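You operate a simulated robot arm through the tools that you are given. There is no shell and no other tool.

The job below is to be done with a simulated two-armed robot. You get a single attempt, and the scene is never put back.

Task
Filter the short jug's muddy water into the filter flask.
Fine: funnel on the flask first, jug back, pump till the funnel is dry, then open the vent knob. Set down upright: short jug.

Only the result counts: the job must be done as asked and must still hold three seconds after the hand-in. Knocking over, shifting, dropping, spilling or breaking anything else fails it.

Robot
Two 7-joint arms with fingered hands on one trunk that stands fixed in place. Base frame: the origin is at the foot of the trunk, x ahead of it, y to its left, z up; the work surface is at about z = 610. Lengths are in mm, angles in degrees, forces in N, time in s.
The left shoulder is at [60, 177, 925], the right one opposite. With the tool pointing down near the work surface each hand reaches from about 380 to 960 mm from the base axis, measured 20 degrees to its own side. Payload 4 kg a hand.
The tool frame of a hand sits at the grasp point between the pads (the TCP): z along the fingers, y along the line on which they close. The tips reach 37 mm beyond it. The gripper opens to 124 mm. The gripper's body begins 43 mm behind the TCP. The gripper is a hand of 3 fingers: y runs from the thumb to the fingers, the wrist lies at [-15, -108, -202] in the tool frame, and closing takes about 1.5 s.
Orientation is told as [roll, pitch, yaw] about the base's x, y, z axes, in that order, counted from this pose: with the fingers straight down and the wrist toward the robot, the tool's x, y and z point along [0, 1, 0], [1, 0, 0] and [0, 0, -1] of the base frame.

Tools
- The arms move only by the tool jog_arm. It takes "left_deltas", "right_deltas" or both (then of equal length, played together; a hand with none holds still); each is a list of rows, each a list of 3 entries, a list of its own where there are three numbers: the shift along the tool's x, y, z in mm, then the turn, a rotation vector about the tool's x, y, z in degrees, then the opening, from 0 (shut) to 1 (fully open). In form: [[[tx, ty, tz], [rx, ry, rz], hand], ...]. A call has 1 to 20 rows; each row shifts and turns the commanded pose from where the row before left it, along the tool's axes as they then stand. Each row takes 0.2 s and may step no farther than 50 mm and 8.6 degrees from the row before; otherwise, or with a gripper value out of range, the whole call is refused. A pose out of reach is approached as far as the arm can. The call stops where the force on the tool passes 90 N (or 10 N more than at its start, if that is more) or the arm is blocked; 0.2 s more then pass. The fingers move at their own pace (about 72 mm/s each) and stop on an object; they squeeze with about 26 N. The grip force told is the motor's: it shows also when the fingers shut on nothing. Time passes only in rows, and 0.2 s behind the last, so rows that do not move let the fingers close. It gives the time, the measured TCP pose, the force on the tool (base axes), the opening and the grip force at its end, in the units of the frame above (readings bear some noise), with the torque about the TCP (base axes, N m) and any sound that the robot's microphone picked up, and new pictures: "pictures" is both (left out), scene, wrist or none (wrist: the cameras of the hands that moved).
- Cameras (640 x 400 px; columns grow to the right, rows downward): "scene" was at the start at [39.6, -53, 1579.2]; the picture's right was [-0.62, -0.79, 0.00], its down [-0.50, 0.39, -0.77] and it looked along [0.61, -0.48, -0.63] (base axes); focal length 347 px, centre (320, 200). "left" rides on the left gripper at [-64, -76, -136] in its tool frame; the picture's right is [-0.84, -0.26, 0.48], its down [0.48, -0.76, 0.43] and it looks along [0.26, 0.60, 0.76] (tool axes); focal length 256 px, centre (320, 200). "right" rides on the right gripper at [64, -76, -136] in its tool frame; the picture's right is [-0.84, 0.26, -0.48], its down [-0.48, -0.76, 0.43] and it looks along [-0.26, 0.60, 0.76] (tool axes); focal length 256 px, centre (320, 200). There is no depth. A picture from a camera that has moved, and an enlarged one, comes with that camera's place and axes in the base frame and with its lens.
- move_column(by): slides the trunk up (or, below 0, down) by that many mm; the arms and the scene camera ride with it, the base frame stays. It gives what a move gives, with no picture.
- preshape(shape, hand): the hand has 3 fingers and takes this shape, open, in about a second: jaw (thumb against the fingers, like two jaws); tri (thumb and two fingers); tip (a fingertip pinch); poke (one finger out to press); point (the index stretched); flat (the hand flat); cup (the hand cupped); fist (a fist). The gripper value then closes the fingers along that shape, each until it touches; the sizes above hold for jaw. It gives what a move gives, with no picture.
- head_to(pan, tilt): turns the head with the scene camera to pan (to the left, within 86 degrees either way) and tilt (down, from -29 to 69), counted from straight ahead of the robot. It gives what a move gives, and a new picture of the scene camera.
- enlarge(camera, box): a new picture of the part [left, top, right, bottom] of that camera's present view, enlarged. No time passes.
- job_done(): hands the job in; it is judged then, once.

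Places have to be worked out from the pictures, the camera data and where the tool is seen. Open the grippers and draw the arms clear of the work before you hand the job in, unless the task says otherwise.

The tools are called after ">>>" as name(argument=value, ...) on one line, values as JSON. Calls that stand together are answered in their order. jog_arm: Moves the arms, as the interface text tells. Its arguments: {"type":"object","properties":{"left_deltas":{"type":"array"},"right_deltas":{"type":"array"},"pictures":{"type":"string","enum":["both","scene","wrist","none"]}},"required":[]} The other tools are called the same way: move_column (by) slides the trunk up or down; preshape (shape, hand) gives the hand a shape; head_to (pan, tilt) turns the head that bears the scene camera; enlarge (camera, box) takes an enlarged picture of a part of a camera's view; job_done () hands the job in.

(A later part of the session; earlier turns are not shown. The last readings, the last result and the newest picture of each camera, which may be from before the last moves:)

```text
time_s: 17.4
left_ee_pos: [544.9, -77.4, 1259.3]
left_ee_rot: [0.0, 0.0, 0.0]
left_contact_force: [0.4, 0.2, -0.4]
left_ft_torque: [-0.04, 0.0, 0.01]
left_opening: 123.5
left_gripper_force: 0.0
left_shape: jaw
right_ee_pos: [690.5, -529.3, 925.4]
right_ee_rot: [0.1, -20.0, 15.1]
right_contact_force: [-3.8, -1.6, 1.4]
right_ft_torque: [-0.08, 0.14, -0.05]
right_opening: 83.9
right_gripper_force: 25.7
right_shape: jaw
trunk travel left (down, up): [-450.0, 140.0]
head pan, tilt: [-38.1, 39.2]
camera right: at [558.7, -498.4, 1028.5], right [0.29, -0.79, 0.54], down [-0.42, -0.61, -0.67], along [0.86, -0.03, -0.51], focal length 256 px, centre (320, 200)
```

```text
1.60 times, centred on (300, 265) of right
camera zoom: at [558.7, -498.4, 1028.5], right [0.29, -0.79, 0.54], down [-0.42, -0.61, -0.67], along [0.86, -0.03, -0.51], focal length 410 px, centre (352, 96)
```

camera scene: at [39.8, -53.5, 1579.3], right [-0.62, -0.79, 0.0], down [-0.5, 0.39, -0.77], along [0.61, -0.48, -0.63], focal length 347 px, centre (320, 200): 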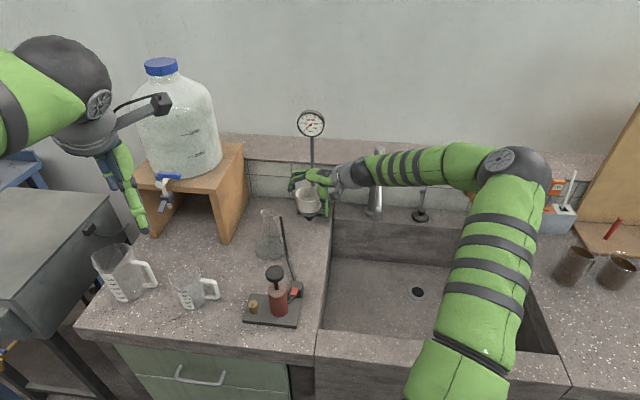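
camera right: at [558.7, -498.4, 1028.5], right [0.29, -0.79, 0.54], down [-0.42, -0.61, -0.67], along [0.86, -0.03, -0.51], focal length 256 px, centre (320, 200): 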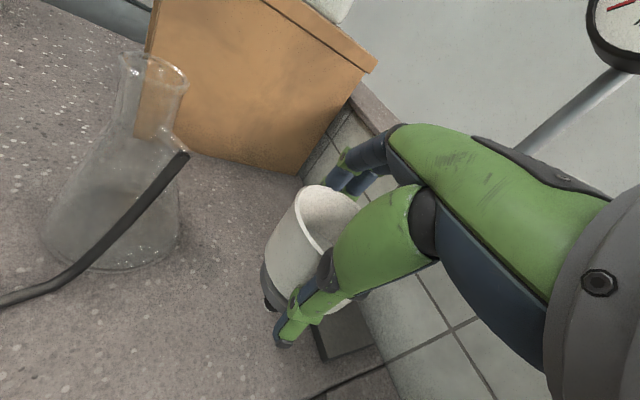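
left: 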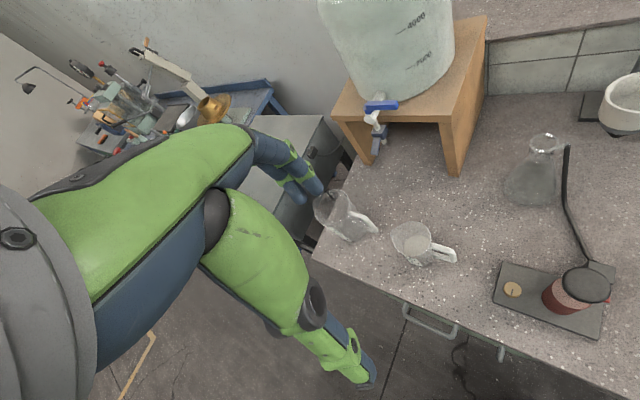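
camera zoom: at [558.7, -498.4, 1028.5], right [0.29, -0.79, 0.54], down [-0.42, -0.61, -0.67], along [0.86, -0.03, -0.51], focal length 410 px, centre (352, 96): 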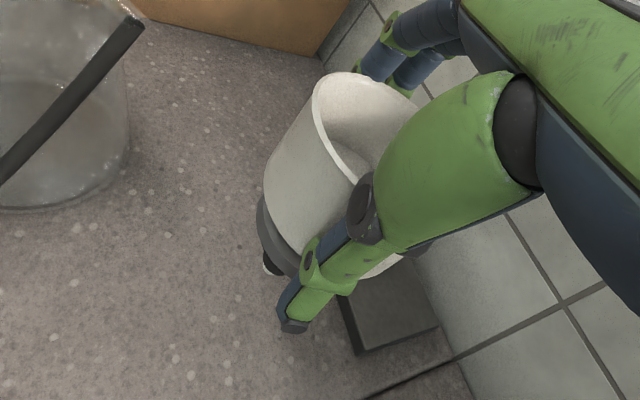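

The funnel is held upright with a 26 N grip and small side forces. I'll lift it gently straight up 60 mm and check.

>>> jog_arm(right_deltas=[[[0, 3.4, -9.4], [0, 0, 0], 0], [[0, 5.1, -14.1], [0, 0, 0], 0], [[0, 5.1, -14.1], [0, 0, 0], 0], [[0, 6.9, -18.8], [0, 0, 0], 0]], pictures="both")

>>> enlarge(camera="scene", box=[270, 120, 370, 230])

```text
time_s: 18.4
left_ee_pos: [546.2, -77.5, 1258.2]
left_ee_rot: [0.0, 0.0, 0.0]
left_contact_force: [0.3, -0.7, 0.1]
left_ft_torque: [-0.01, 0.0, 0.0]
left_opening: 123.5
left_gripper_force: 0.0
left_shape: jaw
right_ee_pos: [690.8, -529.6, 985.8]
right_ee_rot: [0.1, -20.0, 15.1]
right_contact_force: [-0.3, 0.2, -1.2]
right_ft_torque: [0.0, 0.03, -0.01]
right_opening: 84.2
right_gripper_force: 25.7
right_shape: jaw
trunk travel left (down, up): [-450.0, 140.0]
head pan, tilt: [-38.1, 39.2]
camera scene: at [39.6, -52.8, 1579.2], right [-0.62, -0.79, 0.0], down [-0.5, 0.39, -0.77], along [0.61, -0.48, -0.63], focal length 347 px, centre (320, 200)
camera right: at [559.6, -498.2, 1089.1], right [0.29, -0.79, 0.54], down [-0.42, -0.61, -0.67], along [0.86, -0.03, -0.51], focal length 256 px, centre (320, 200)
```

scene: 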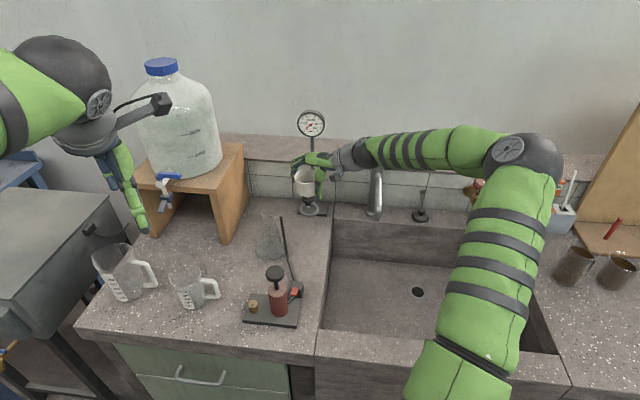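
right: 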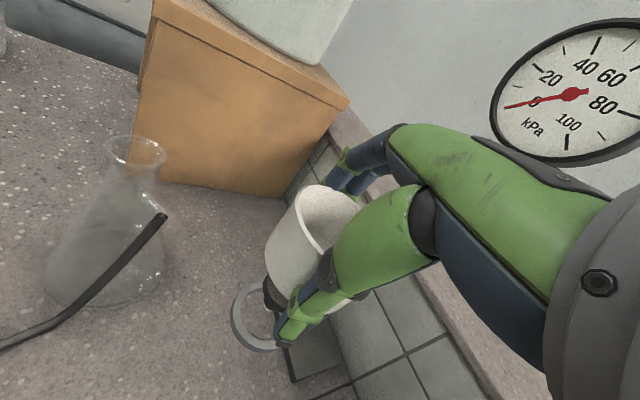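

```text
3.64 times, centred on (320, 175) of scene
camera zoom: at [39.6, -52.8, 1579.2], right [-0.62, -0.79, 0.0], down [-0.5, 0.39, -0.77], along [0.61, -0.48, -0.63], focal length 1262 px, centre (320, 291)
```

zoom: 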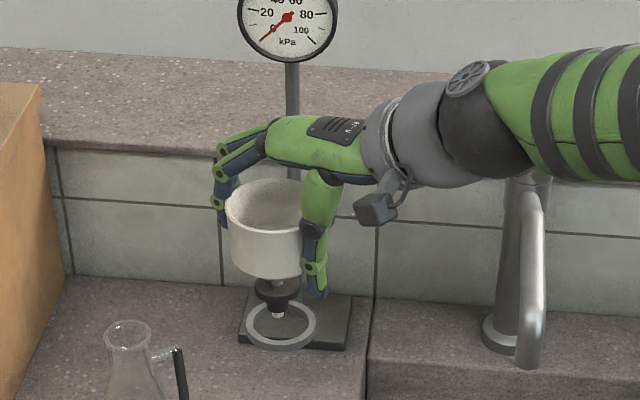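

The funnel came cleanly out of the ring, leaning only a few degrees. I'll raise it 75 mm while moving away from the gauge, and add a −4° tilt correction.

>>> jog_arm(right_deltas=[[[0, 8.5, -23.5], [0, 0, 0], 0], [[9.7, 11, -22.5], [0, 0, 0], 0], [[14.5, 12.5, -21.5], [0, 0, 0], 0], [[14.5, 3.5, 1.2], [0, 0, 0], 0], [[0, 0, 0], [-4, 0, 0], 0]], pictures="both")

>>> enlarge(camera="scene", box=[230, 110, 370, 270])

>>> enlarge(camera="right", box=[150, 140, 400, 390])

```text
time_s: 19.6
left_ee_pos: [545.6, -78.6, 1257.2]
left_ee_rot: [-0.2, 0.0, 0.0]
left_contact_force: [0.2, 0.1, -0.4]
left_ft_torque: [0.01, 0.0, 0.02]
left_opening: 123.7
left_gripper_force: 0.1
left_shape: jaw
right_ee_pos: [691.4, -490.2, 1059.4]
right_ee_rot: [-0.1, -24.1, 15.1]
right_contact_force: [-0.4, 0.4, -1.3]
right_ft_torque: [-0.02, 0.0, -0.01]
right_opening: 84.2
right_gripper_force: 25.8
right_shape: jaw
trunk travel left (down, up): [-450.0, 140.0]
head pan, tilt: [-38.1, 39.2]
camera scene: at [39.5, -53.8, 1579.2], right [-0.62, -0.79, 0.0], down [-0.5, 0.39, -0.77], along [0.61, -0.48, -0.63], focal length 347 px, centre (320, 200)
camera right: at [552.9, -461.0, 1154.4], right [0.25, -0.8, 0.55], down [-0.37, -0.6, -0.71], along [0.89, -0.02, -0.45], focal length 256 px, centre (320, 200)
```

scene: 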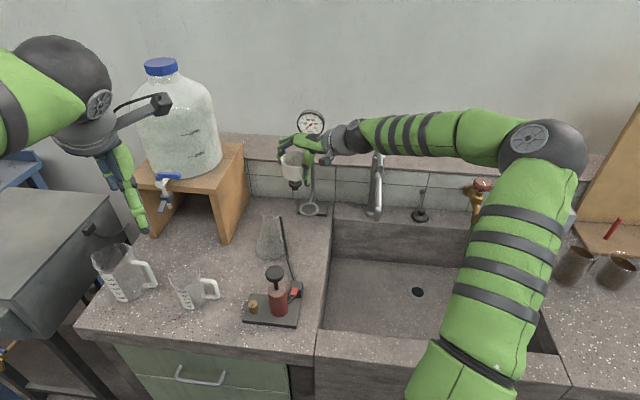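
right: 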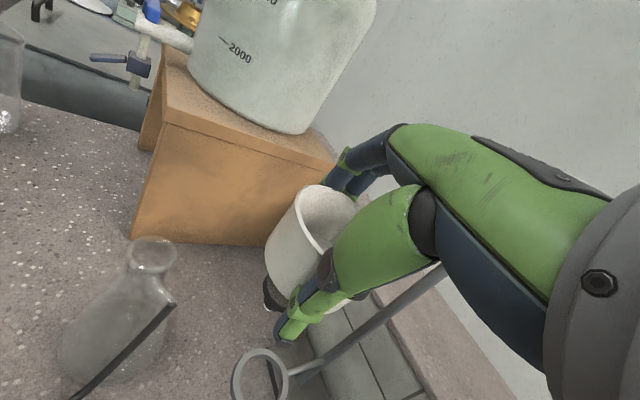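

```text
2.50 times, centred on (300, 190) of scene
camera zoom: at [39.5, -53.8, 1579.2], right [-0.62, -0.79, 0.0], down [-0.5, 0.39, -0.77], along [0.61, -0.48, -0.63], focal length 868 px, centre (370, 225)
```

zoom: 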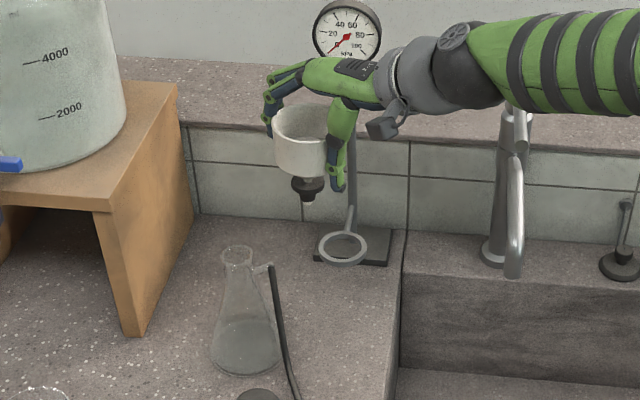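

```text
1.60 times, centred on (275, 265) of right
camera zoom: at [552.9, -461.0, 1154.4], right [0.25, -0.8, 0.55], down [-0.37, -0.6, -0.71], along [0.89, -0.02, -0.45], focal length 410 px, centre (392, 96)
```

zoom: 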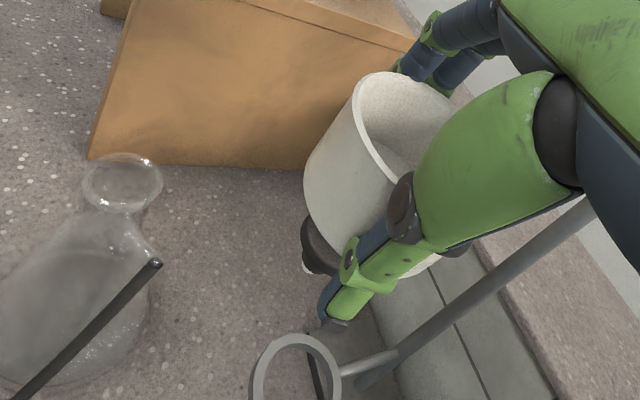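

The funnel is nearly vertical, perhaps over-corrected by about 2°. I'll trim it back and move it over the flask mouth at the same height.

>>> jog_arm(right_deltas=[[[0, 0, 0], [2, 0, 0], 0], [[33.3, 6.7, 2.7], [0, 0, 0], 0], [[33.3, 6.7, 2.7], [0, 0, 0], 0], [[33.3, 6.7, 2.7], [0, 0, 0], 0], [[0, 0, 0], [0, 0, 0], 0]], pictures="both")

>>> enlarge(camera="scene", box=[230, 120, 330, 270])

>>> enlarge(camera="right", box=[200, 160, 400, 390])

>>> enlarge(camera="left", box=[460, 0, 640, 220])

```text
time_s: 20.8
left_ee_pos: [546.6, -77.8, 1257.6]
left_ee_rot: [0.0, 0.0, 0.0]
left_contact_force: [0.0, -0.1, -0.8]
left_ft_torque: [0.0, -0.02, -0.02]
left_opening: 123.7
left_gripper_force: 0.0
left_shape: jaw
right_ee_pos: [685.5, -388.3, 1060.1]
right_ee_rot: [-0.1, -22.0, 15.0]
right_contact_force: [-0.4, 0.0, -1.1]
right_ft_torque: [0.02, 0.04, 0.0]
right_opening: 84.2
right_gripper_force: 26.1
right_shape: jaw
trunk travel left (down, up): [-450.0, 140.0]
head pan, tilt: [-38.1, 39.2]
camera scene: at [39.7, -53.4, 1579.2], right [-0.62, -0.79, 0.0], down [-0.5, 0.39, -0.77], along [0.61, -0.48, -0.63], focal length 347 px, centre (320, 200)
camera right: at [551.5, -357.6, 1158.7], right [0.27, -0.79, 0.54], down [-0.4, -0.61, -0.69], along [0.88, -0.03, -0.48], focal length 256 px, centre (320, 200)
```

scene: 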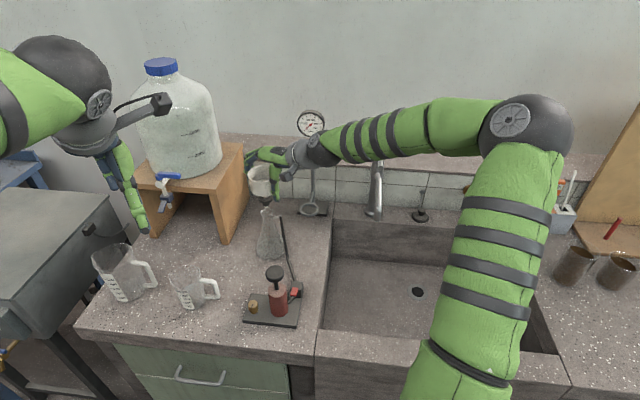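
right: 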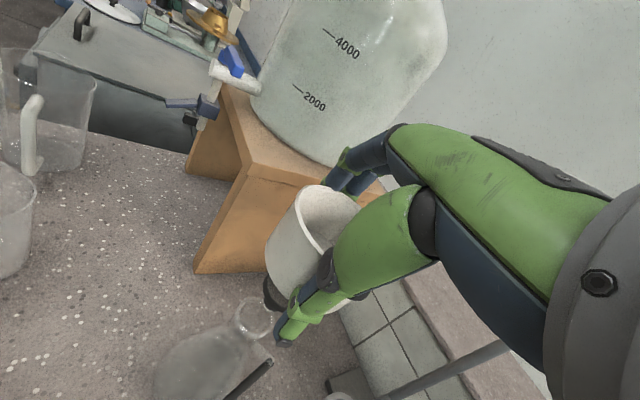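

```text
2.67 times, centred on (280, 195) of scene
camera zoom: at [39.7, -53.4, 1579.2], right [-0.62, -0.79, 0.0], down [-0.5, 0.39, -0.77], along [0.61, -0.48, -0.63], focal length 926 px, centre (427, 213)
```

zoom: 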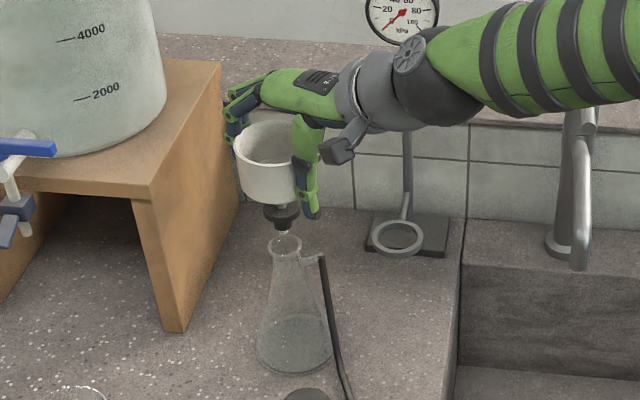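

```text
1.74 times, centred on (300, 275) of right
camera zoom: at [551.5, -357.6, 1158.7], right [0.27, -0.79, 0.54], down [-0.4, -0.61, -0.69], along [0.88, -0.03, -0.48], focal length 445 px, centre (355, 70)
```

zoom: 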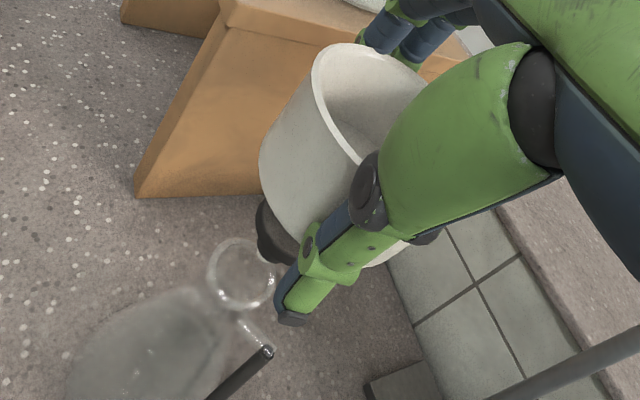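

```text
1.82 times, centred on (550, 110) of left
camera zoom: at [471.8, -140.0, 1395.4], right [-0.26, -0.84, -0.48], down [-0.76, 0.48, -0.43], along [0.6, 0.26, -0.76], focal length 465 px, centre (-98, 364)
```

zoom: 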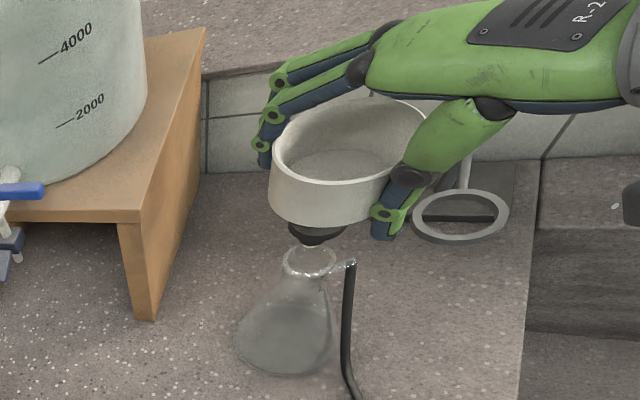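

The funnel is right above the flask. I'll zoom in for a precise relative position from two views.

>>> enlarge(camera="scene", box=[258, 160, 298, 230])

>>> enlarge(camera="left", box=[515, 60, 595, 170])

>>> enlarge(camera="right", box=[220, 240, 320, 370])

```text
5.71 times, centred on (278, 195) of scene
camera zoom: at [39.7, -53.4, 1579.2], right [-0.62, -0.79, 0.0], down [-0.5, 0.39, -0.77], along [0.61, -0.48, -0.63], focal length 1984 px, centre (560, 229)
```

zoom: 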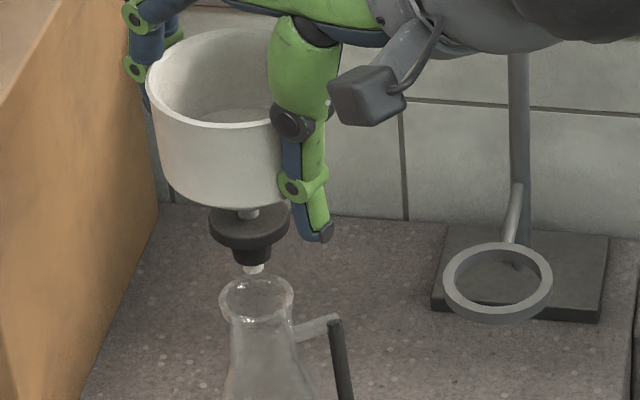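

```text
3.64 times, centred on (555, 115) of left
camera zoom: at [471.8, -140.0, 1395.4], right [-0.26, -0.84, -0.48], down [-0.76, 0.48, -0.43], along [0.6, 0.26, -0.76], focal length 931 px, centre (-534, 509)
```

zoom: 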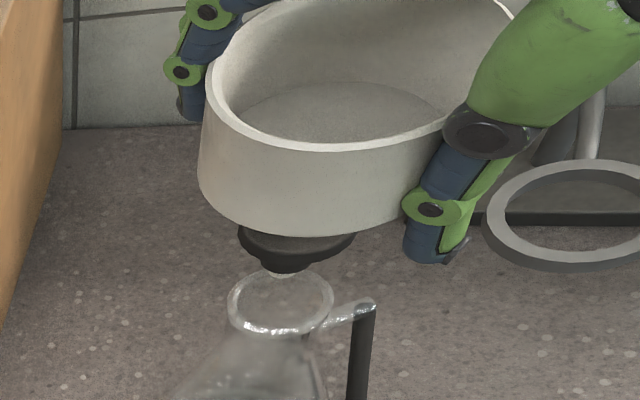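

```text
3.08 times, centred on (270, 305) of right
camera zoom: at [551.5, -357.6, 1158.7], right [0.27, -0.79, 0.54], down [-0.4, -0.61, -0.69], along [0.88, -0.03, -0.48], focal length 788 px, centre (474, -123)
```

zoom: 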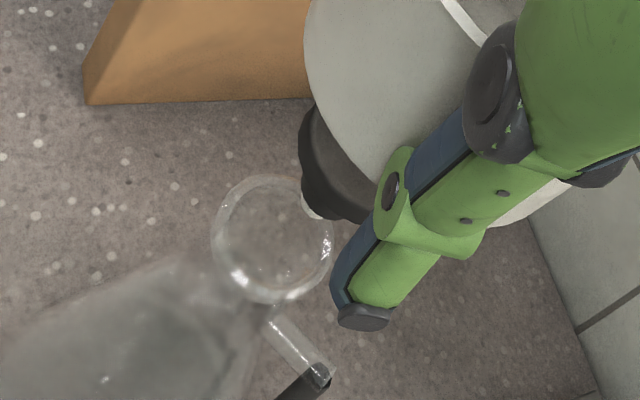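

The stem tip is about 14 mm above the mouth and offset by roughly (3.5,-1.8). I'll correct laterally and lower 18 mm.

>>> jog_arm(right_deltas=[[[2.65, -2.7, -1.1], [0, 0, 0], 0], [[0, -2.25, 5.6], [0, 0, 0], 0], [[0, -2.25, 5.6], [0, 0, 0], 0], [[0, -2.25, 5.5], [0, 0, 0], 0], [[0, 0, 0], [0, 0, 0], 0]], pictures="both")

>>> enlarge(camera="scene", box=[258, 160, 298, 230])

>>> enlarge(camera="left", box=[515, 60, 595, 170])

>>> enlarge(camera="right", box=[220, 240, 320, 370])

```text
time_s: 22.0
left_ee_pos: [546.9, -78.1, 1257.9]
left_ee_rot: [0.0, 0.1, 0.0]
left_contact_force: [0.8, -0.6, 0.2]
left_ft_torque: [0.04, 0.0, 0.0]
left_opening: 123.4
left_gripper_force: 0.1
left_shape: jaw
right_ee_pos: [683.0, -387.1, 1040.6]
right_ee_rot: [0.1, -22.0, 15.1]
right_contact_force: [0.3, -0.1, -1.3]
right_ft_torque: [-0.02, 0.06, -0.03]
right_opening: 84.4
right_gripper_force: 26.0
right_shape: jaw
trunk travel left (down, up): [-450.0, 140.0]
head pan, tilt: [-38.1, 39.2]
camera scene: at [39.7, -53.0, 1579.2], right [-0.62, -0.79, 0.0], down [-0.5, 0.39, -0.77], along [0.61, -0.48, -0.63], focal length 347 px, centre (320, 200)
camera right: at [548.3, -355.8, 1140.7], right [0.27, -0.79, 0.54], down [-0.4, -0.61, -0.69], along [0.88, -0.03, -0.48], focal length 256 px, centre (320, 200)
```

scene: 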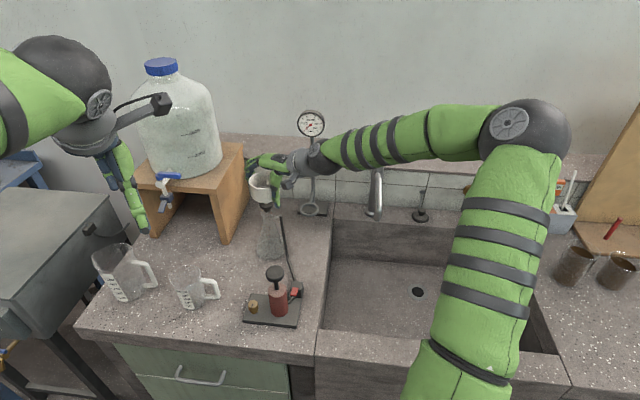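
right: 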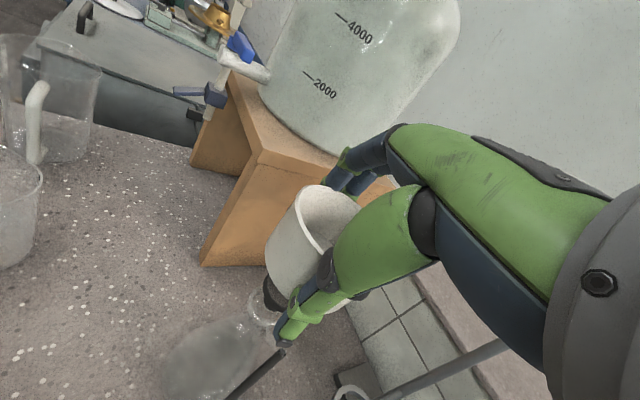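

```text
5.71 times, centred on (278, 195) of scene
camera zoom: at [39.7, -53.0, 1579.2], right [-0.62, -0.79, 0.0], down [-0.5, 0.39, -0.77], along [0.61, -0.48, -0.63], focal length 1984 px, centre (560, 229)
```

zoom: 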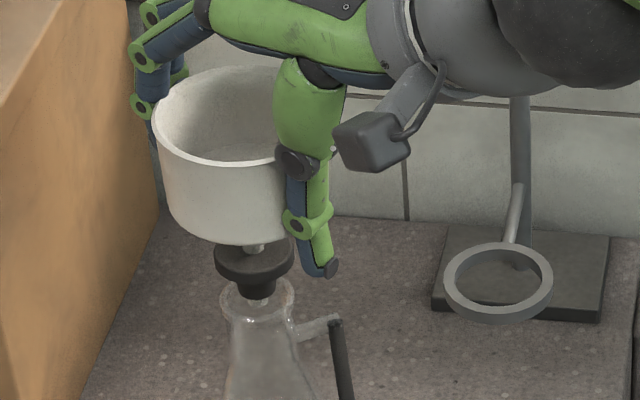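

```text
3.64 times, centred on (555, 115) of left
camera zoom: at [471.9, -139.5, 1395.5], right [-0.26, -0.84, -0.48], down [-0.76, 0.48, -0.43], along [0.6, 0.26, -0.76], focal length 931 px, centre (-534, 509)
```

zoom: 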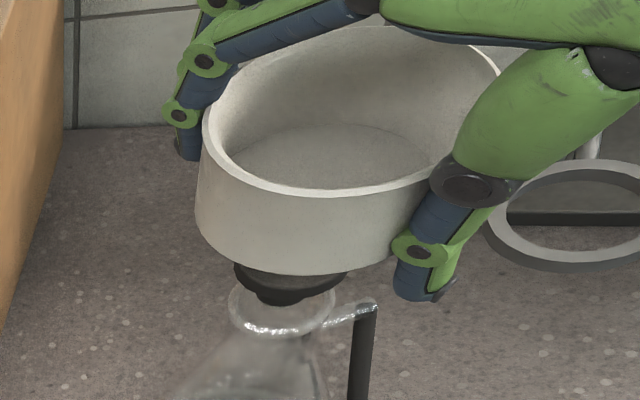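

```text
3.08 times, centred on (270, 305) of right
camera zoom: at [548.3, -355.8, 1140.7], right [0.27, -0.79, 0.54], down [-0.4, -0.61, -0.69], along [0.88, -0.03, -0.48], focal length 788 px, centre (474, -123)
```

zoom: 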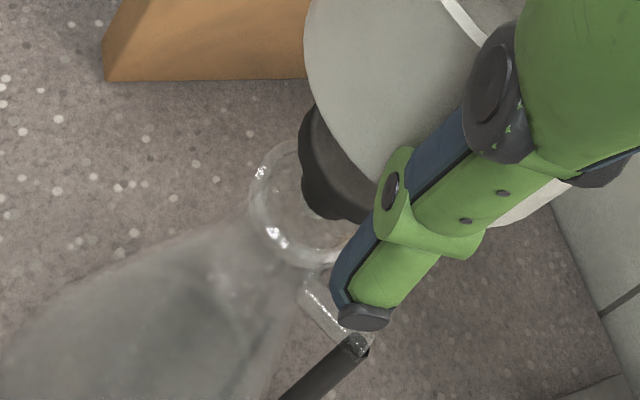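

The stem is entering the mouth centered within about 2 mm. I'll lower in small steps while watching the force.

>>> jog_arm(right_deltas=[[[0, -1.1, 2.8], [0, 0, 0], 0], [[0, -1.1, 2.8], [0, 0, 0], 0], [[0, -1.1, 2.8], [0, 0, 0], 0], [[0, 0, 0], [0, 0, 0], 0]], pictures="none")

>>> enlarge(camera="scene", box=[258, 160, 298, 230])

>>> enlarge(camera="left", box=[515, 60, 595, 170])

```text
time_s: 23.0
left_ee_pos: [544.4, -77.1, 1259.3]
left_ee_rot: [0.1, -0.1, 0.1]
left_contact_force: [0.1, 0.4, 0.8]
left_ft_torque: [-0.02, 0.0, -0.01]
left_opening: 123.4
left_gripper_force: 0.0
left_shape: jaw
right_ee_pos: [681.7, -384.8, 1037.2]
right_ee_rot: [-0.3, -22.3, 15.1]
right_contact_force: [-5.0, 2.2, 24.6]
right_ft_torque: [0.07, -0.15, 0.07]
right_opening: 84.8
right_gripper_force: 26.5
right_shape: jaw
trunk travel left (down, up): [-450.0, 140.0]
head pan, tilt: [-38.1, 39.2]
```

```text
5.71 times, centred on (278, 195) of scene
camera zoom: at [37.1, -51.6, 1579.7], right [-0.62, -0.79, 0.0], down [-0.5, 0.39, -0.78], along [0.61, -0.48, -0.63], focal length 1984 px, centre (560, 229)
```

zoom: 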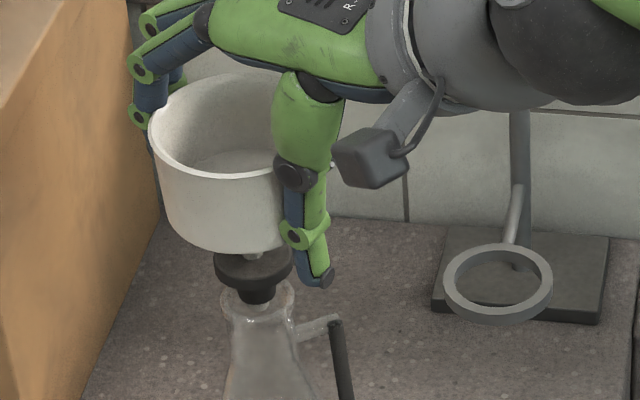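

```text
3.64 times, centred on (555, 115) of left
camera zoom: at [469.6, -138.3, 1396.7], right [-0.26, -0.84, -0.48], down [-0.76, 0.48, -0.44], along [0.6, 0.25, -0.76], focal length 931 px, centre (-534, 509)
```

zoom: 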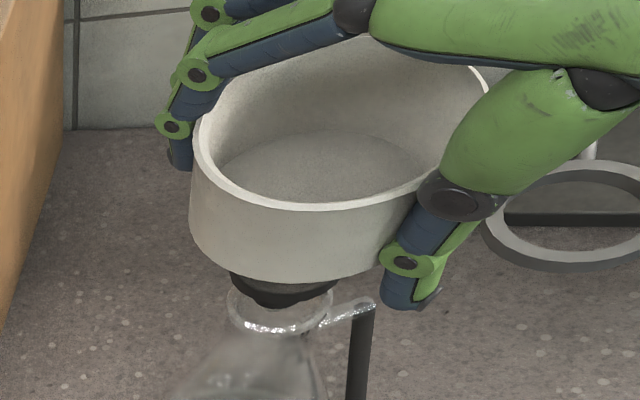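

The plug met the mouth's rim on its (+x,−y) side, with 25 N up and torques placing the contact near (707,-391). I'll back up, shift about (−4,+3) mm and try again.

>>> jog_arm(right_deltas=[[[0, 1.65, -4.2], [0, 0, 0], 0], [[0, 1.65, -4.2], [0, 0, 0], 0], [[3.9, -2.9, -1.2], [0, 0, 0], 0], [[0, 0, 0], [0, 0, 0], 0]], pictures="none")

>>> enlarge(camera="scene", box=[258, 160, 298, 230])

>>> enlarge(camera="left", box=[525, 110, 575, 160])

>>> enlarge(camera="right", box=[220, 240, 320, 370])

```text
time_s: 24.0
left_ee_pos: [545.5, -77.3, 1259.1]
left_ee_rot: [0.0, 0.1, 0.0]
left_contact_force: [0.6, -0.3, 0.2]
left_ft_torque: [0.01, -0.05, 0.01]
left_opening: 123.6
left_gripper_force: 0.0
left_shape: jaw
right_ee_pos: [677.7, -384.3, 1040.9]
right_ee_rot: [0.0, -21.9, 15.1]
right_contact_force: [-0.3, 0.4, -1.1]
right_ft_torque: [0.03, 0.01, 0.01]
right_opening: 84.9
right_gripper_force: 26.3
right_shape: jaw
trunk travel left (down, up): [-450.0, 140.0]
head pan, tilt: [-38.1, 39.2]
```

```text
5.71 times, centred on (278, 195) of scene
camera zoom: at [39.8, -53.2, 1579.2], right [-0.62, -0.79, 0.0], down [-0.5, 0.39, -0.77], along [0.61, -0.48, -0.63], focal length 1984 px, centre (560, 229)
```

zoom: 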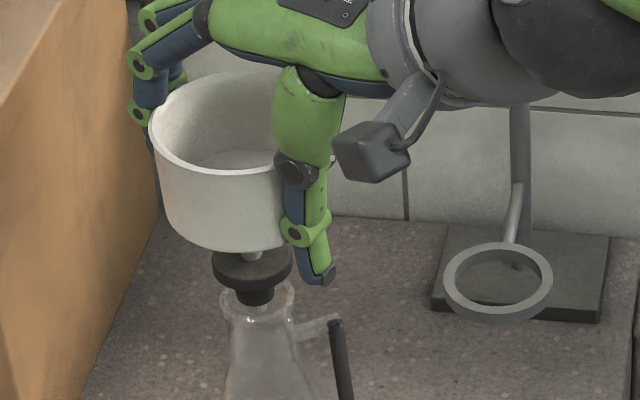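

```text
8.00 times, centred on (550, 135) of left
camera zoom: at [472.0, -139.7, 1395.4], right [-0.26, -0.84, -0.48], down [-0.76, 0.48, -0.43], along [0.6, 0.26, -0.76], focal length 2048 px, centre (-1520, 720)
```

zoom: 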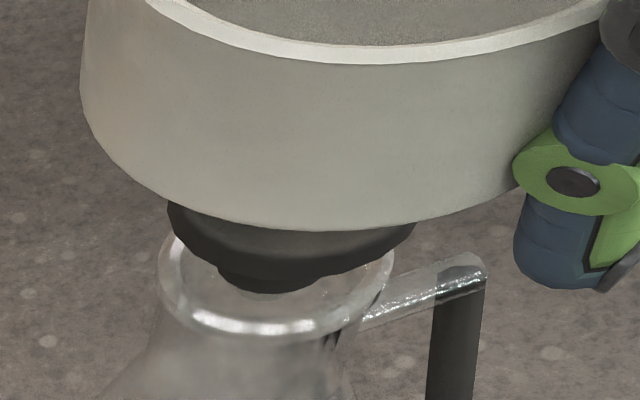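

```text
3.08 times, centred on (270, 305) of right
camera zoom: at [543.9, -352.7, 1140.2], right [0.27, -0.79, 0.54], down [-0.4, -0.61, -0.69], along [0.88, -0.03, -0.48], focal length 788 px, centre (474, -123)
```

zoom: 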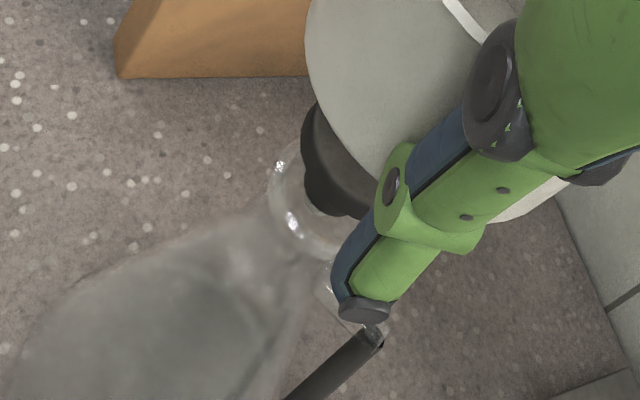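

All views now show the plug centered over the mouth within about 1.5 mm. I'll lower again in small steps.

>>> jog_arm(right_deltas=[[[0.3, -2.0, 2.4], [0, 0, 0], 0], [[0, -1.1, 2.8], [0, 0, 0], 0], [[0, 0, 0], [0, 0, 0], 0]], pictures="none")

>>> enlarge(camera="left", box=[525, 110, 575, 160])

>>> enlarge(camera="scene", box=[258, 160, 298, 230])

```text
time_s: 24.8
left_ee_pos: [546.9, -77.5, 1258.0]
left_ee_rot: [0.0, 0.0, 0.0]
left_contact_force: [0.1, -0.1, 0.4]
left_ft_torque: [0.0, 0.0, 0.02]
left_opening: 123.8
left_gripper_force: 0.0
left_shape: jaw
right_ee_pos: [677.3, -382.4, 1035.6]
right_ee_rot: [-0.1, -22.0, 15.0]
right_contact_force: [1.1, -0.8, -1.7]
right_ft_torque: [-0.03, 0.03, 0.0]
right_opening: 84.9
right_gripper_force: 26.2
right_shape: jaw
trunk travel left (down, up): [-450.0, 140.0]
head pan, tilt: [-38.1, 39.2]
```

```text
8.00 times, centred on (550, 135) of left
camera zoom: at [471.9, -139.6, 1395.5], right [-0.26, -0.84, -0.48], down [-0.76, 0.48, -0.43], along [0.6, 0.26, -0.76], focal length 2048 px, centre (-1520, 720)
```

zoom: 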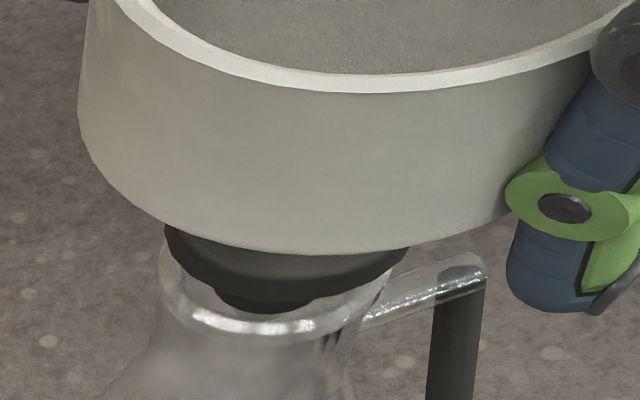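

```text
5.71 times, centred on (278, 195) of scene
camera zoom: at [39.7, -53.1, 1579.2], right [-0.62, -0.79, 0.0], down [-0.5, 0.39, -0.77], along [0.61, -0.48, -0.63], focal length 1984 px, centre (560, 229)
```

zoom: 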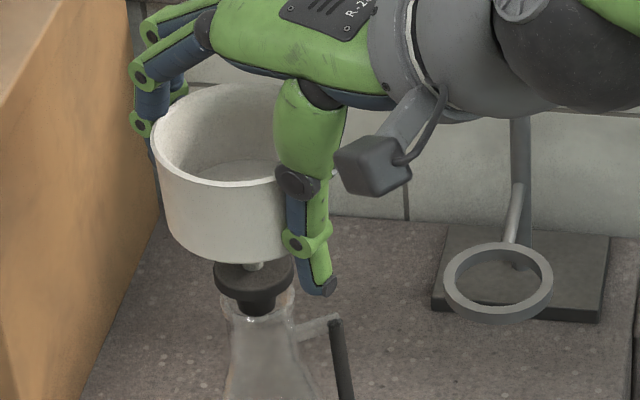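

No contact force now, and the plug is entering the mouth. I'll continue lowering.

>>> jog_arm(right_deltas=[[[0, -1.1, 2.8], [0, 0, 0], 0], [[0, -1.1, 2.8], [0, 0, 0], 0], [[0, 0, 0], [0, 0, 0], 0]], pictures="none")

>>> enlarge(camera="left", box=[525, 110, 575, 160])

>>> enlarge(camera="scene", box=[258, 160, 298, 230])

```text
time_s: 25.6
left_ee_pos: [546.0, -78.2, 1259.5]
left_ee_rot: [0.0, 0.0, 0.0]
left_contact_force: [0.2, 1.3, 0.7]
left_ft_torque: [-0.02, -0.01, 0.0]
left_opening: 123.7
left_gripper_force: 0.1
left_shape: jaw
right_ee_pos: [678.1, -381.9, 1029.8]
right_ee_rot: [0.1, -22.1, 15.1]
right_contact_force: [0.6, 0.7, -2.1]
right_ft_torque: [-0.01, -0.03, -0.04]
right_opening: 85.0
right_gripper_force: 25.4
right_shape: jaw
trunk travel left (down, up): [-450.0, 140.0]
head pan, tilt: [-38.1, 39.2]
```

```text
8.00 times, centred on (550, 135) of left
camera zoom: at [471.9, -139.6, 1395.5], right [-0.26, -0.84, -0.48], down [-0.76, 0.48, -0.43], along [0.6, 0.26, -0.76], focal length 2048 px, centre (-1520, 720)
```

zoom: 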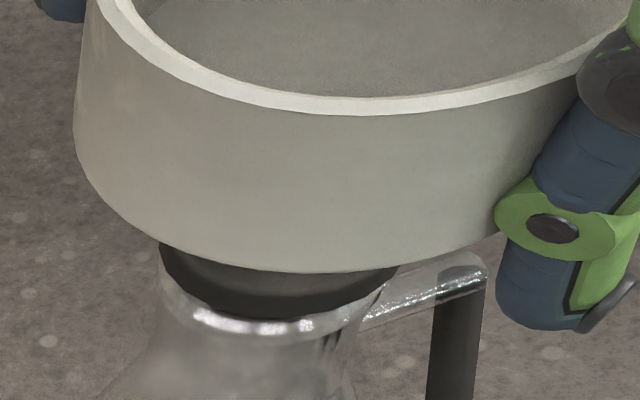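

```text
5.71 times, centred on (278, 195) of scene
camera zoom: at [39.8, -53.1, 1579.2], right [-0.62, -0.79, 0.0], down [-0.5, 0.39, -0.77], along [0.61, -0.48, -0.63], focal length 1984 px, centre (560, 229)
```

zoom: 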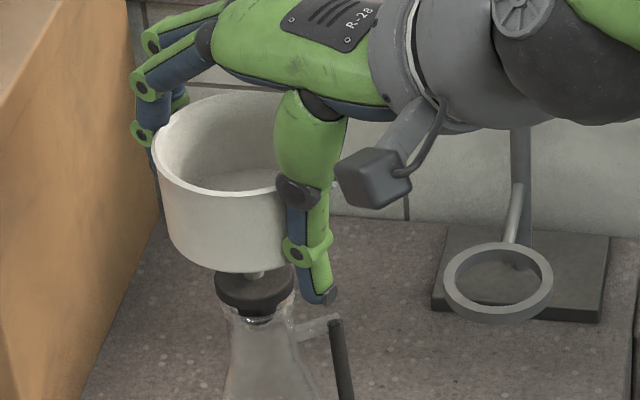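

The plug is inside the mouth with the flange a few mm above the rim. I'll lower until it seats.

>>> jog_arm(right_deltas=[[[0, -0.75, 1.85], [0, 0, 0], 0], [[0, -0.75, 1.85], [0, 0, 0], 0], [[0, 0, 0], [0, 0, 0], 0]], pictures="none")

>>> enlarge(camera="left", box=[525, 110, 575, 160])

>>> enlarge(camera="scene", box=[258, 160, 298, 230])

```text
time_s: 26.4
left_ee_pos: [547.1, -78.0, 1256.6]
left_ee_rot: [0.0, 0.0, 0.0]
left_contact_force: [0.7, 0.0, 1.2]
left_ft_torque: [0.0, -0.02, 0.0]
left_opening: 123.8
left_gripper_force: 0.1
left_shape: jaw
right_ee_pos: [677.3, -382.9, 1026.4]
right_ee_rot: [0.0, -22.0, 15.1]
right_contact_force: [0.1, 0.3, -1.8]
right_ft_torque: [-0.01, -0.05, 0.0]
right_opening: 84.8
right_gripper_force: 25.8
right_shape: jaw
trunk travel left (down, up): [-450.0, 140.0]
head pan, tilt: [-38.1, 39.2]
```

```text
8.00 times, centred on (550, 135) of left
camera zoom: at [472.0, -139.6, 1395.5], right [-0.26, -0.84, -0.48], down [-0.76, 0.48, -0.43], along [0.6, 0.26, -0.76], focal length 2048 px, centre (-1520, 720)
```

zoom: 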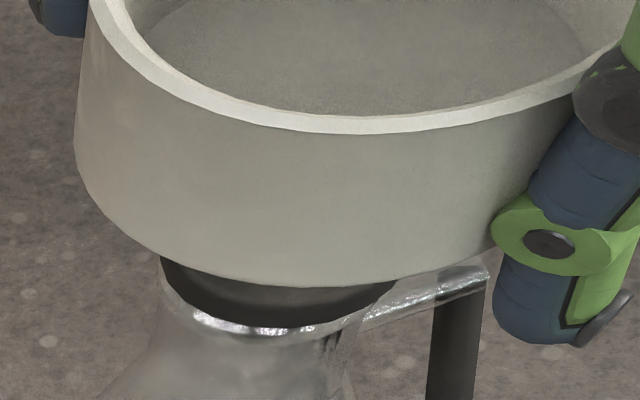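

```text
5.71 times, centred on (278, 195) of scene
camera zoom: at [39.8, -53.1, 1579.2], right [-0.62, -0.79, 0.0], down [-0.5, 0.39, -0.77], along [0.61, -0.48, -0.63], focal length 1984 px, centre (560, 229)
```

zoom: 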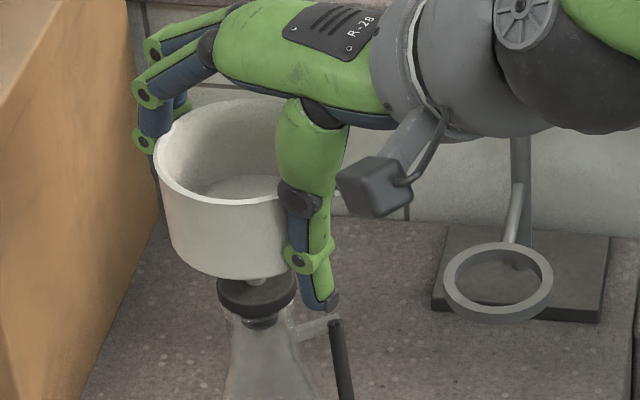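

Almost seated and still no contact force. I'll lower another 3 mm.

>>> jog_arm(right_deltas=[[[0, -0.56, 1.4], [0, 0, 0], 0], [[0, -0.56, 1.4], [0, 0, 0], 0], [[0, 0, 0], [0, 0, 0], 0]], pictures="none")

>>> enlarge(camera="left", box=[525, 110, 575, 160])

>>> enlarge(camera="scene", box=[258, 160, 298, 230])

```text
time_s: 27.2
left_ee_pos: [546.5, -77.2, 1258.8]
left_ee_rot: [0.0, 0.0, -0.1]
left_contact_force: [0.4, 0.2, -0.3]
left_ft_torque: [0.01, 0.02, -0.01]
left_opening: 123.5
left_gripper_force: 0.0
left_shape: jaw
right_ee_pos: [677.0, -383.3, 1021.7]
right_ee_rot: [0.1, -22.0, 15.0]
right_contact_force: [0.5, -0.6, -0.3]
right_ft_torque: [-0.02, -0.02, -0.01]
right_opening: 85.0
right_gripper_force: 25.8
right_shape: jaw
trunk travel left (down, up): [-450.0, 140.0]
head pan, tilt: [-38.1, 39.2]
```

```text
8.00 times, centred on (550, 135) of left
camera zoom: at [471.9, -139.6, 1395.4], right [-0.26, -0.84, -0.48], down [-0.76, 0.48, -0.43], along [0.6, 0.26, -0.76], focal length 2048 px, centre (-1520, 720)
```

zoom: 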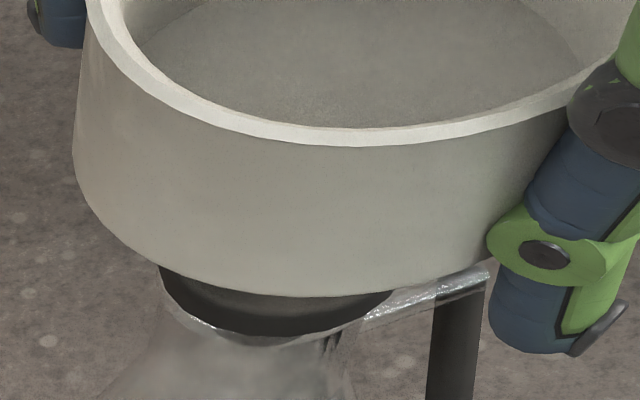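

```text
5.71 times, centred on (278, 195) of scene
camera zoom: at [39.8, -53.1, 1579.2], right [-0.62, -0.79, 0.0], down [-0.5, 0.39, -0.77], along [0.61, -0.48, -0.63], focal length 1984 px, centre (560, 229)
```

zoom: 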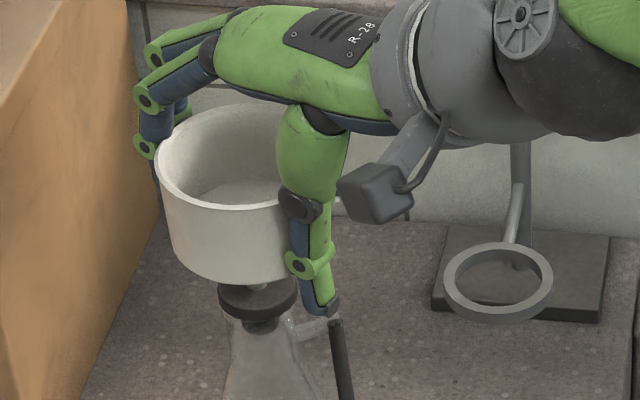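

The weight is starting to transfer. I'll lower 2 more mm and check for seating force.

>>> jog_arm(right_deltas=[[[0, -0.56, 1.4], [0, 0, 0], 0], [[0, -0.37, 0.9], [0, 0, 0], 0], [[0, 0, 0], [0, 0, 0], 0]], pictures="none")

>>> enlarge(camera="left", box=[525, 110, 575, 160])

>>> enlarge(camera="scene", box=[258, 160, 298, 230])

```text
time_s: 28.0
left_ee_pos: [546.3, -77.0, 1258.2]
left_ee_rot: [0.0, 0.0, 0.0]
left_contact_force: [0.5, -0.7, -0.3]
left_ft_torque: [0.01, 0.01, 0.0]
left_opening: 123.6
left_gripper_force: 0.1
left_shape: jaw
right_ee_pos: [676.9, -382.3, 1020.5]
right_ee_rot: [-0.1, -22.1, 15.1]
right_contact_force: [0.8, -0.1, 1.2]
right_ft_torque: [-0.04, -0.01, -0.03]
right_opening: 85.0
right_gripper_force: 25.9
right_shape: jaw
trunk travel left (down, up): [-450.0, 140.0]
head pan, tilt: [-38.1, 39.2]
```

```text
8.00 times, centred on (550, 135) of left
camera zoom: at [471.9, -139.5, 1395.5], right [-0.26, -0.84, -0.48], down [-0.76, 0.48, -0.43], along [0.6, 0.26, -0.76], focal length 2048 px, centre (-1520, 720)
```

zoom: 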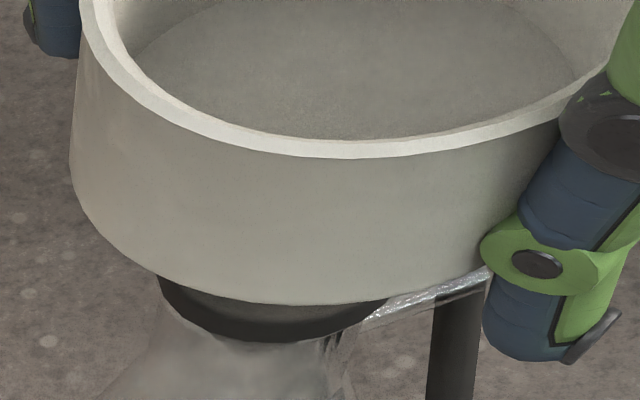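

```text
5.71 times, centred on (278, 195) of scene
camera zoom: at [39.7, -53.0, 1579.3], right [-0.62, -0.79, 0.0], down [-0.5, 0.39, -0.77], along [0.61, -0.48, -0.63], focal length 1984 px, centre (560, 229)
```

zoom: 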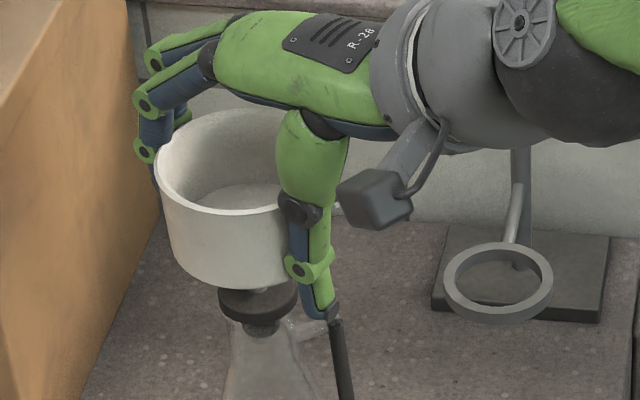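

Force is about +1 N now. I'll lower another 2 mm to confirm seating.

>>> jog_arm(right_deltas=[[[0, -0.37, 0.93], [0, 0, 0], 0], [[0, -0.37, 0.93], [0, 0, 0], 0], [[0, 0, 0], [0, 0, 0], 0]], pictures="none")

>>> enlarge(camera="left", box=[525, 110, 575, 160])

>>> enlarge(camera="right", box=[200, 180, 400, 390])

```text
time_s: 28.8
left_ee_pos: [545.3, -77.2, 1259.6]
left_ee_rot: [-0.1, 0.0, -0.1]
left_contact_force: [-0.6, 0.4, 0.6]
left_ft_torque: [0.01, 0.0, 0.02]
left_opening: 123.6
left_gripper_force: 0.0
left_shape: jaw
right_ee_pos: [677.7, -382.9, 1019.8]
right_ee_rot: [-0.1, -22.1, 15.1]
right_contact_force: [2.0, -0.1, 10.8]
right_ft_torque: [0.01, -0.13, -0.02]
right_opening: 85.1
right_gripper_force: 25.8
right_shape: jaw
trunk travel left (down, up): [-450.0, 140.0]
head pan, tilt: [-38.1, 39.2]
```

```text
8.00 times, centred on (550, 135) of left
camera zoom: at [471.3, -139.1, 1395.9], right [-0.26, -0.84, -0.48], down [-0.76, 0.48, -0.43], along [0.6, 0.25, -0.76], focal length 2048 px, centre (-1520, 720)
```

zoom: 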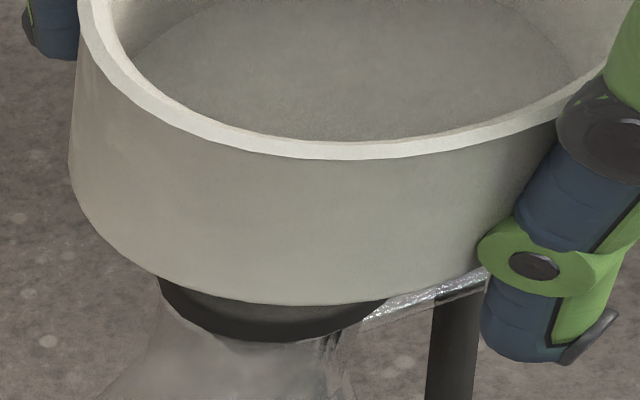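

```text
1.90 times, centred on (300, 285) of right
camera zoom: at [542.6, -351.8, 1118.3], right [0.27, -0.79, 0.54], down [-0.4, -0.61, -0.69], along [0.88, -0.03, -0.48], focal length 488 px, centre (358, 38)
```

zoom: 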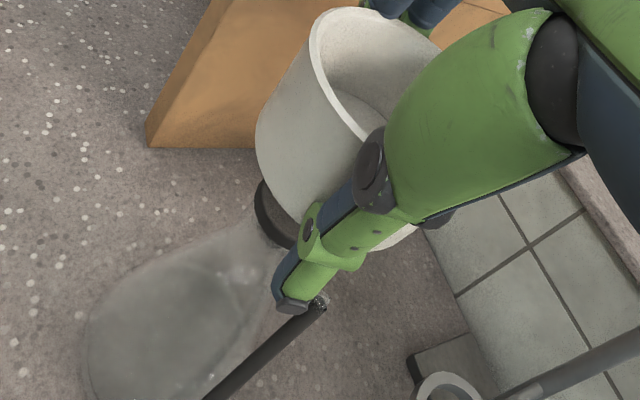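

The funnel is seated with about 11 N of down force. I'll ease off 1 mm and open the hand gently.

>>> jog_arm(right_deltas=[[[0, 0.4, -1.0], [0, 0, 0], 0], [[0, 0, 0], [0, 0, 0], 0.72], [[0, 0, 0], [0, 0, 0], 0.76], [[0, 0, 0], [0, 0, 0], 0.82], [[0, 0, 0], [0, 0, 0], 0.9], [[0, 0, 0], [0, 0, 0], 1], [[0, 0, 0], [0, 0, 0], 1]], pictures="both")

>>> enlarge(camera="left", box=[500, 60, 600, 170])

>>> enlarge(camera="scene", box=[240, 150, 310, 270])

```text
time_s: 30.4
left_ee_pos: [546.5, -78.6, 1258.4]
left_ee_rot: [0.1, 0.0, -0.1]
left_contact_force: [0.0, -0.1, -0.6]
left_ft_torque: [0.03, -0.01, 0.03]
left_opening: 123.6
left_gripper_force: 0.1
left_shape: jaw
right_ee_pos: [677.2, -383.2, 1019.7]
right_ee_rot: [0.0, -22.0, 15.0]
right_contact_force: [-0.2, 0.3, -0.4]
right_ft_torque: [-0.01, -0.01, -0.04]
right_opening: 123.6
right_gripper_force: 0.0
right_shape: jaw
trunk travel left (down, up): [-450.0, 140.0]
head pan, tilt: [-38.1, 39.2]
camera scene: at [39.6, -53.0, 1579.2], right [-0.62, -0.79, 0.0], down [-0.5, 0.39, -0.77], along [0.61, -0.48, -0.63], focal length 347 px, centre (320, 200)
camera right: at [542.9, -352.4, 1118.3], right [0.27, -0.79, 0.54], down [-0.4, -0.61, -0.69], along [0.88, -0.03, -0.48], focal length 256 px, centre (320, 200)
```

scene: 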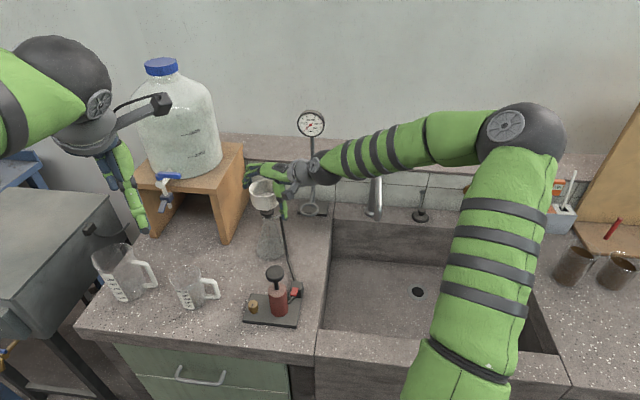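
right: 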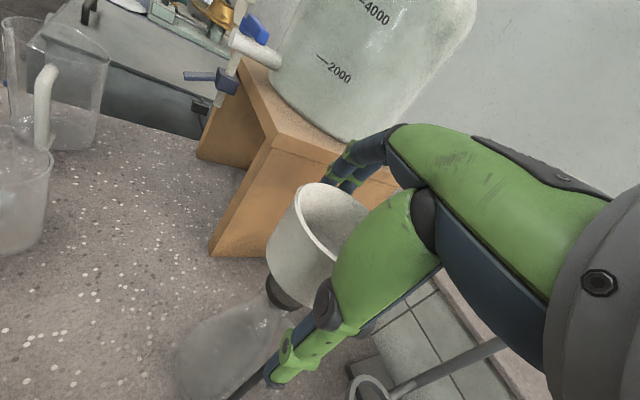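

```text
3.64 times, centred on (550, 115) of left
camera zoom: at [471.8, -139.5, 1395.5], right [-0.26, -0.84, -0.48], down [-0.76, 0.48, -0.43], along [0.6, 0.26, -0.76], focal length 931 px, centre (-516, 509)
```

zoom: 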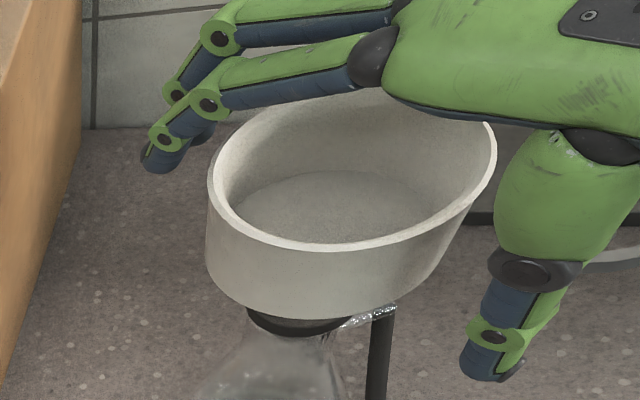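

```text
3.33 times, centred on (275, 210) of scene
camera zoom: at [39.6, -53.0, 1579.2], right [-0.62, -0.79, 0.0], down [-0.5, 0.39, -0.77], along [0.61, -0.48, -0.63], focal length 1157 px, centre (470, 167)
```

zoom: 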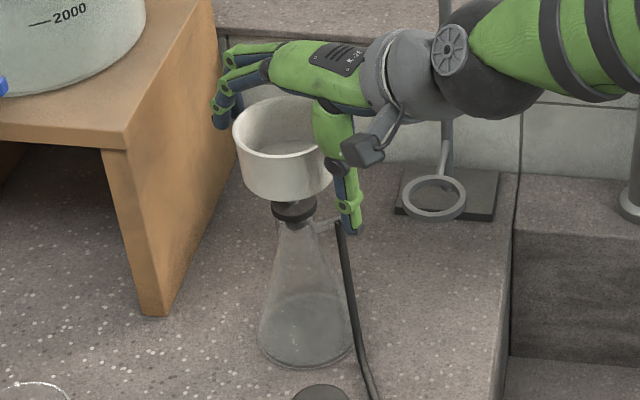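

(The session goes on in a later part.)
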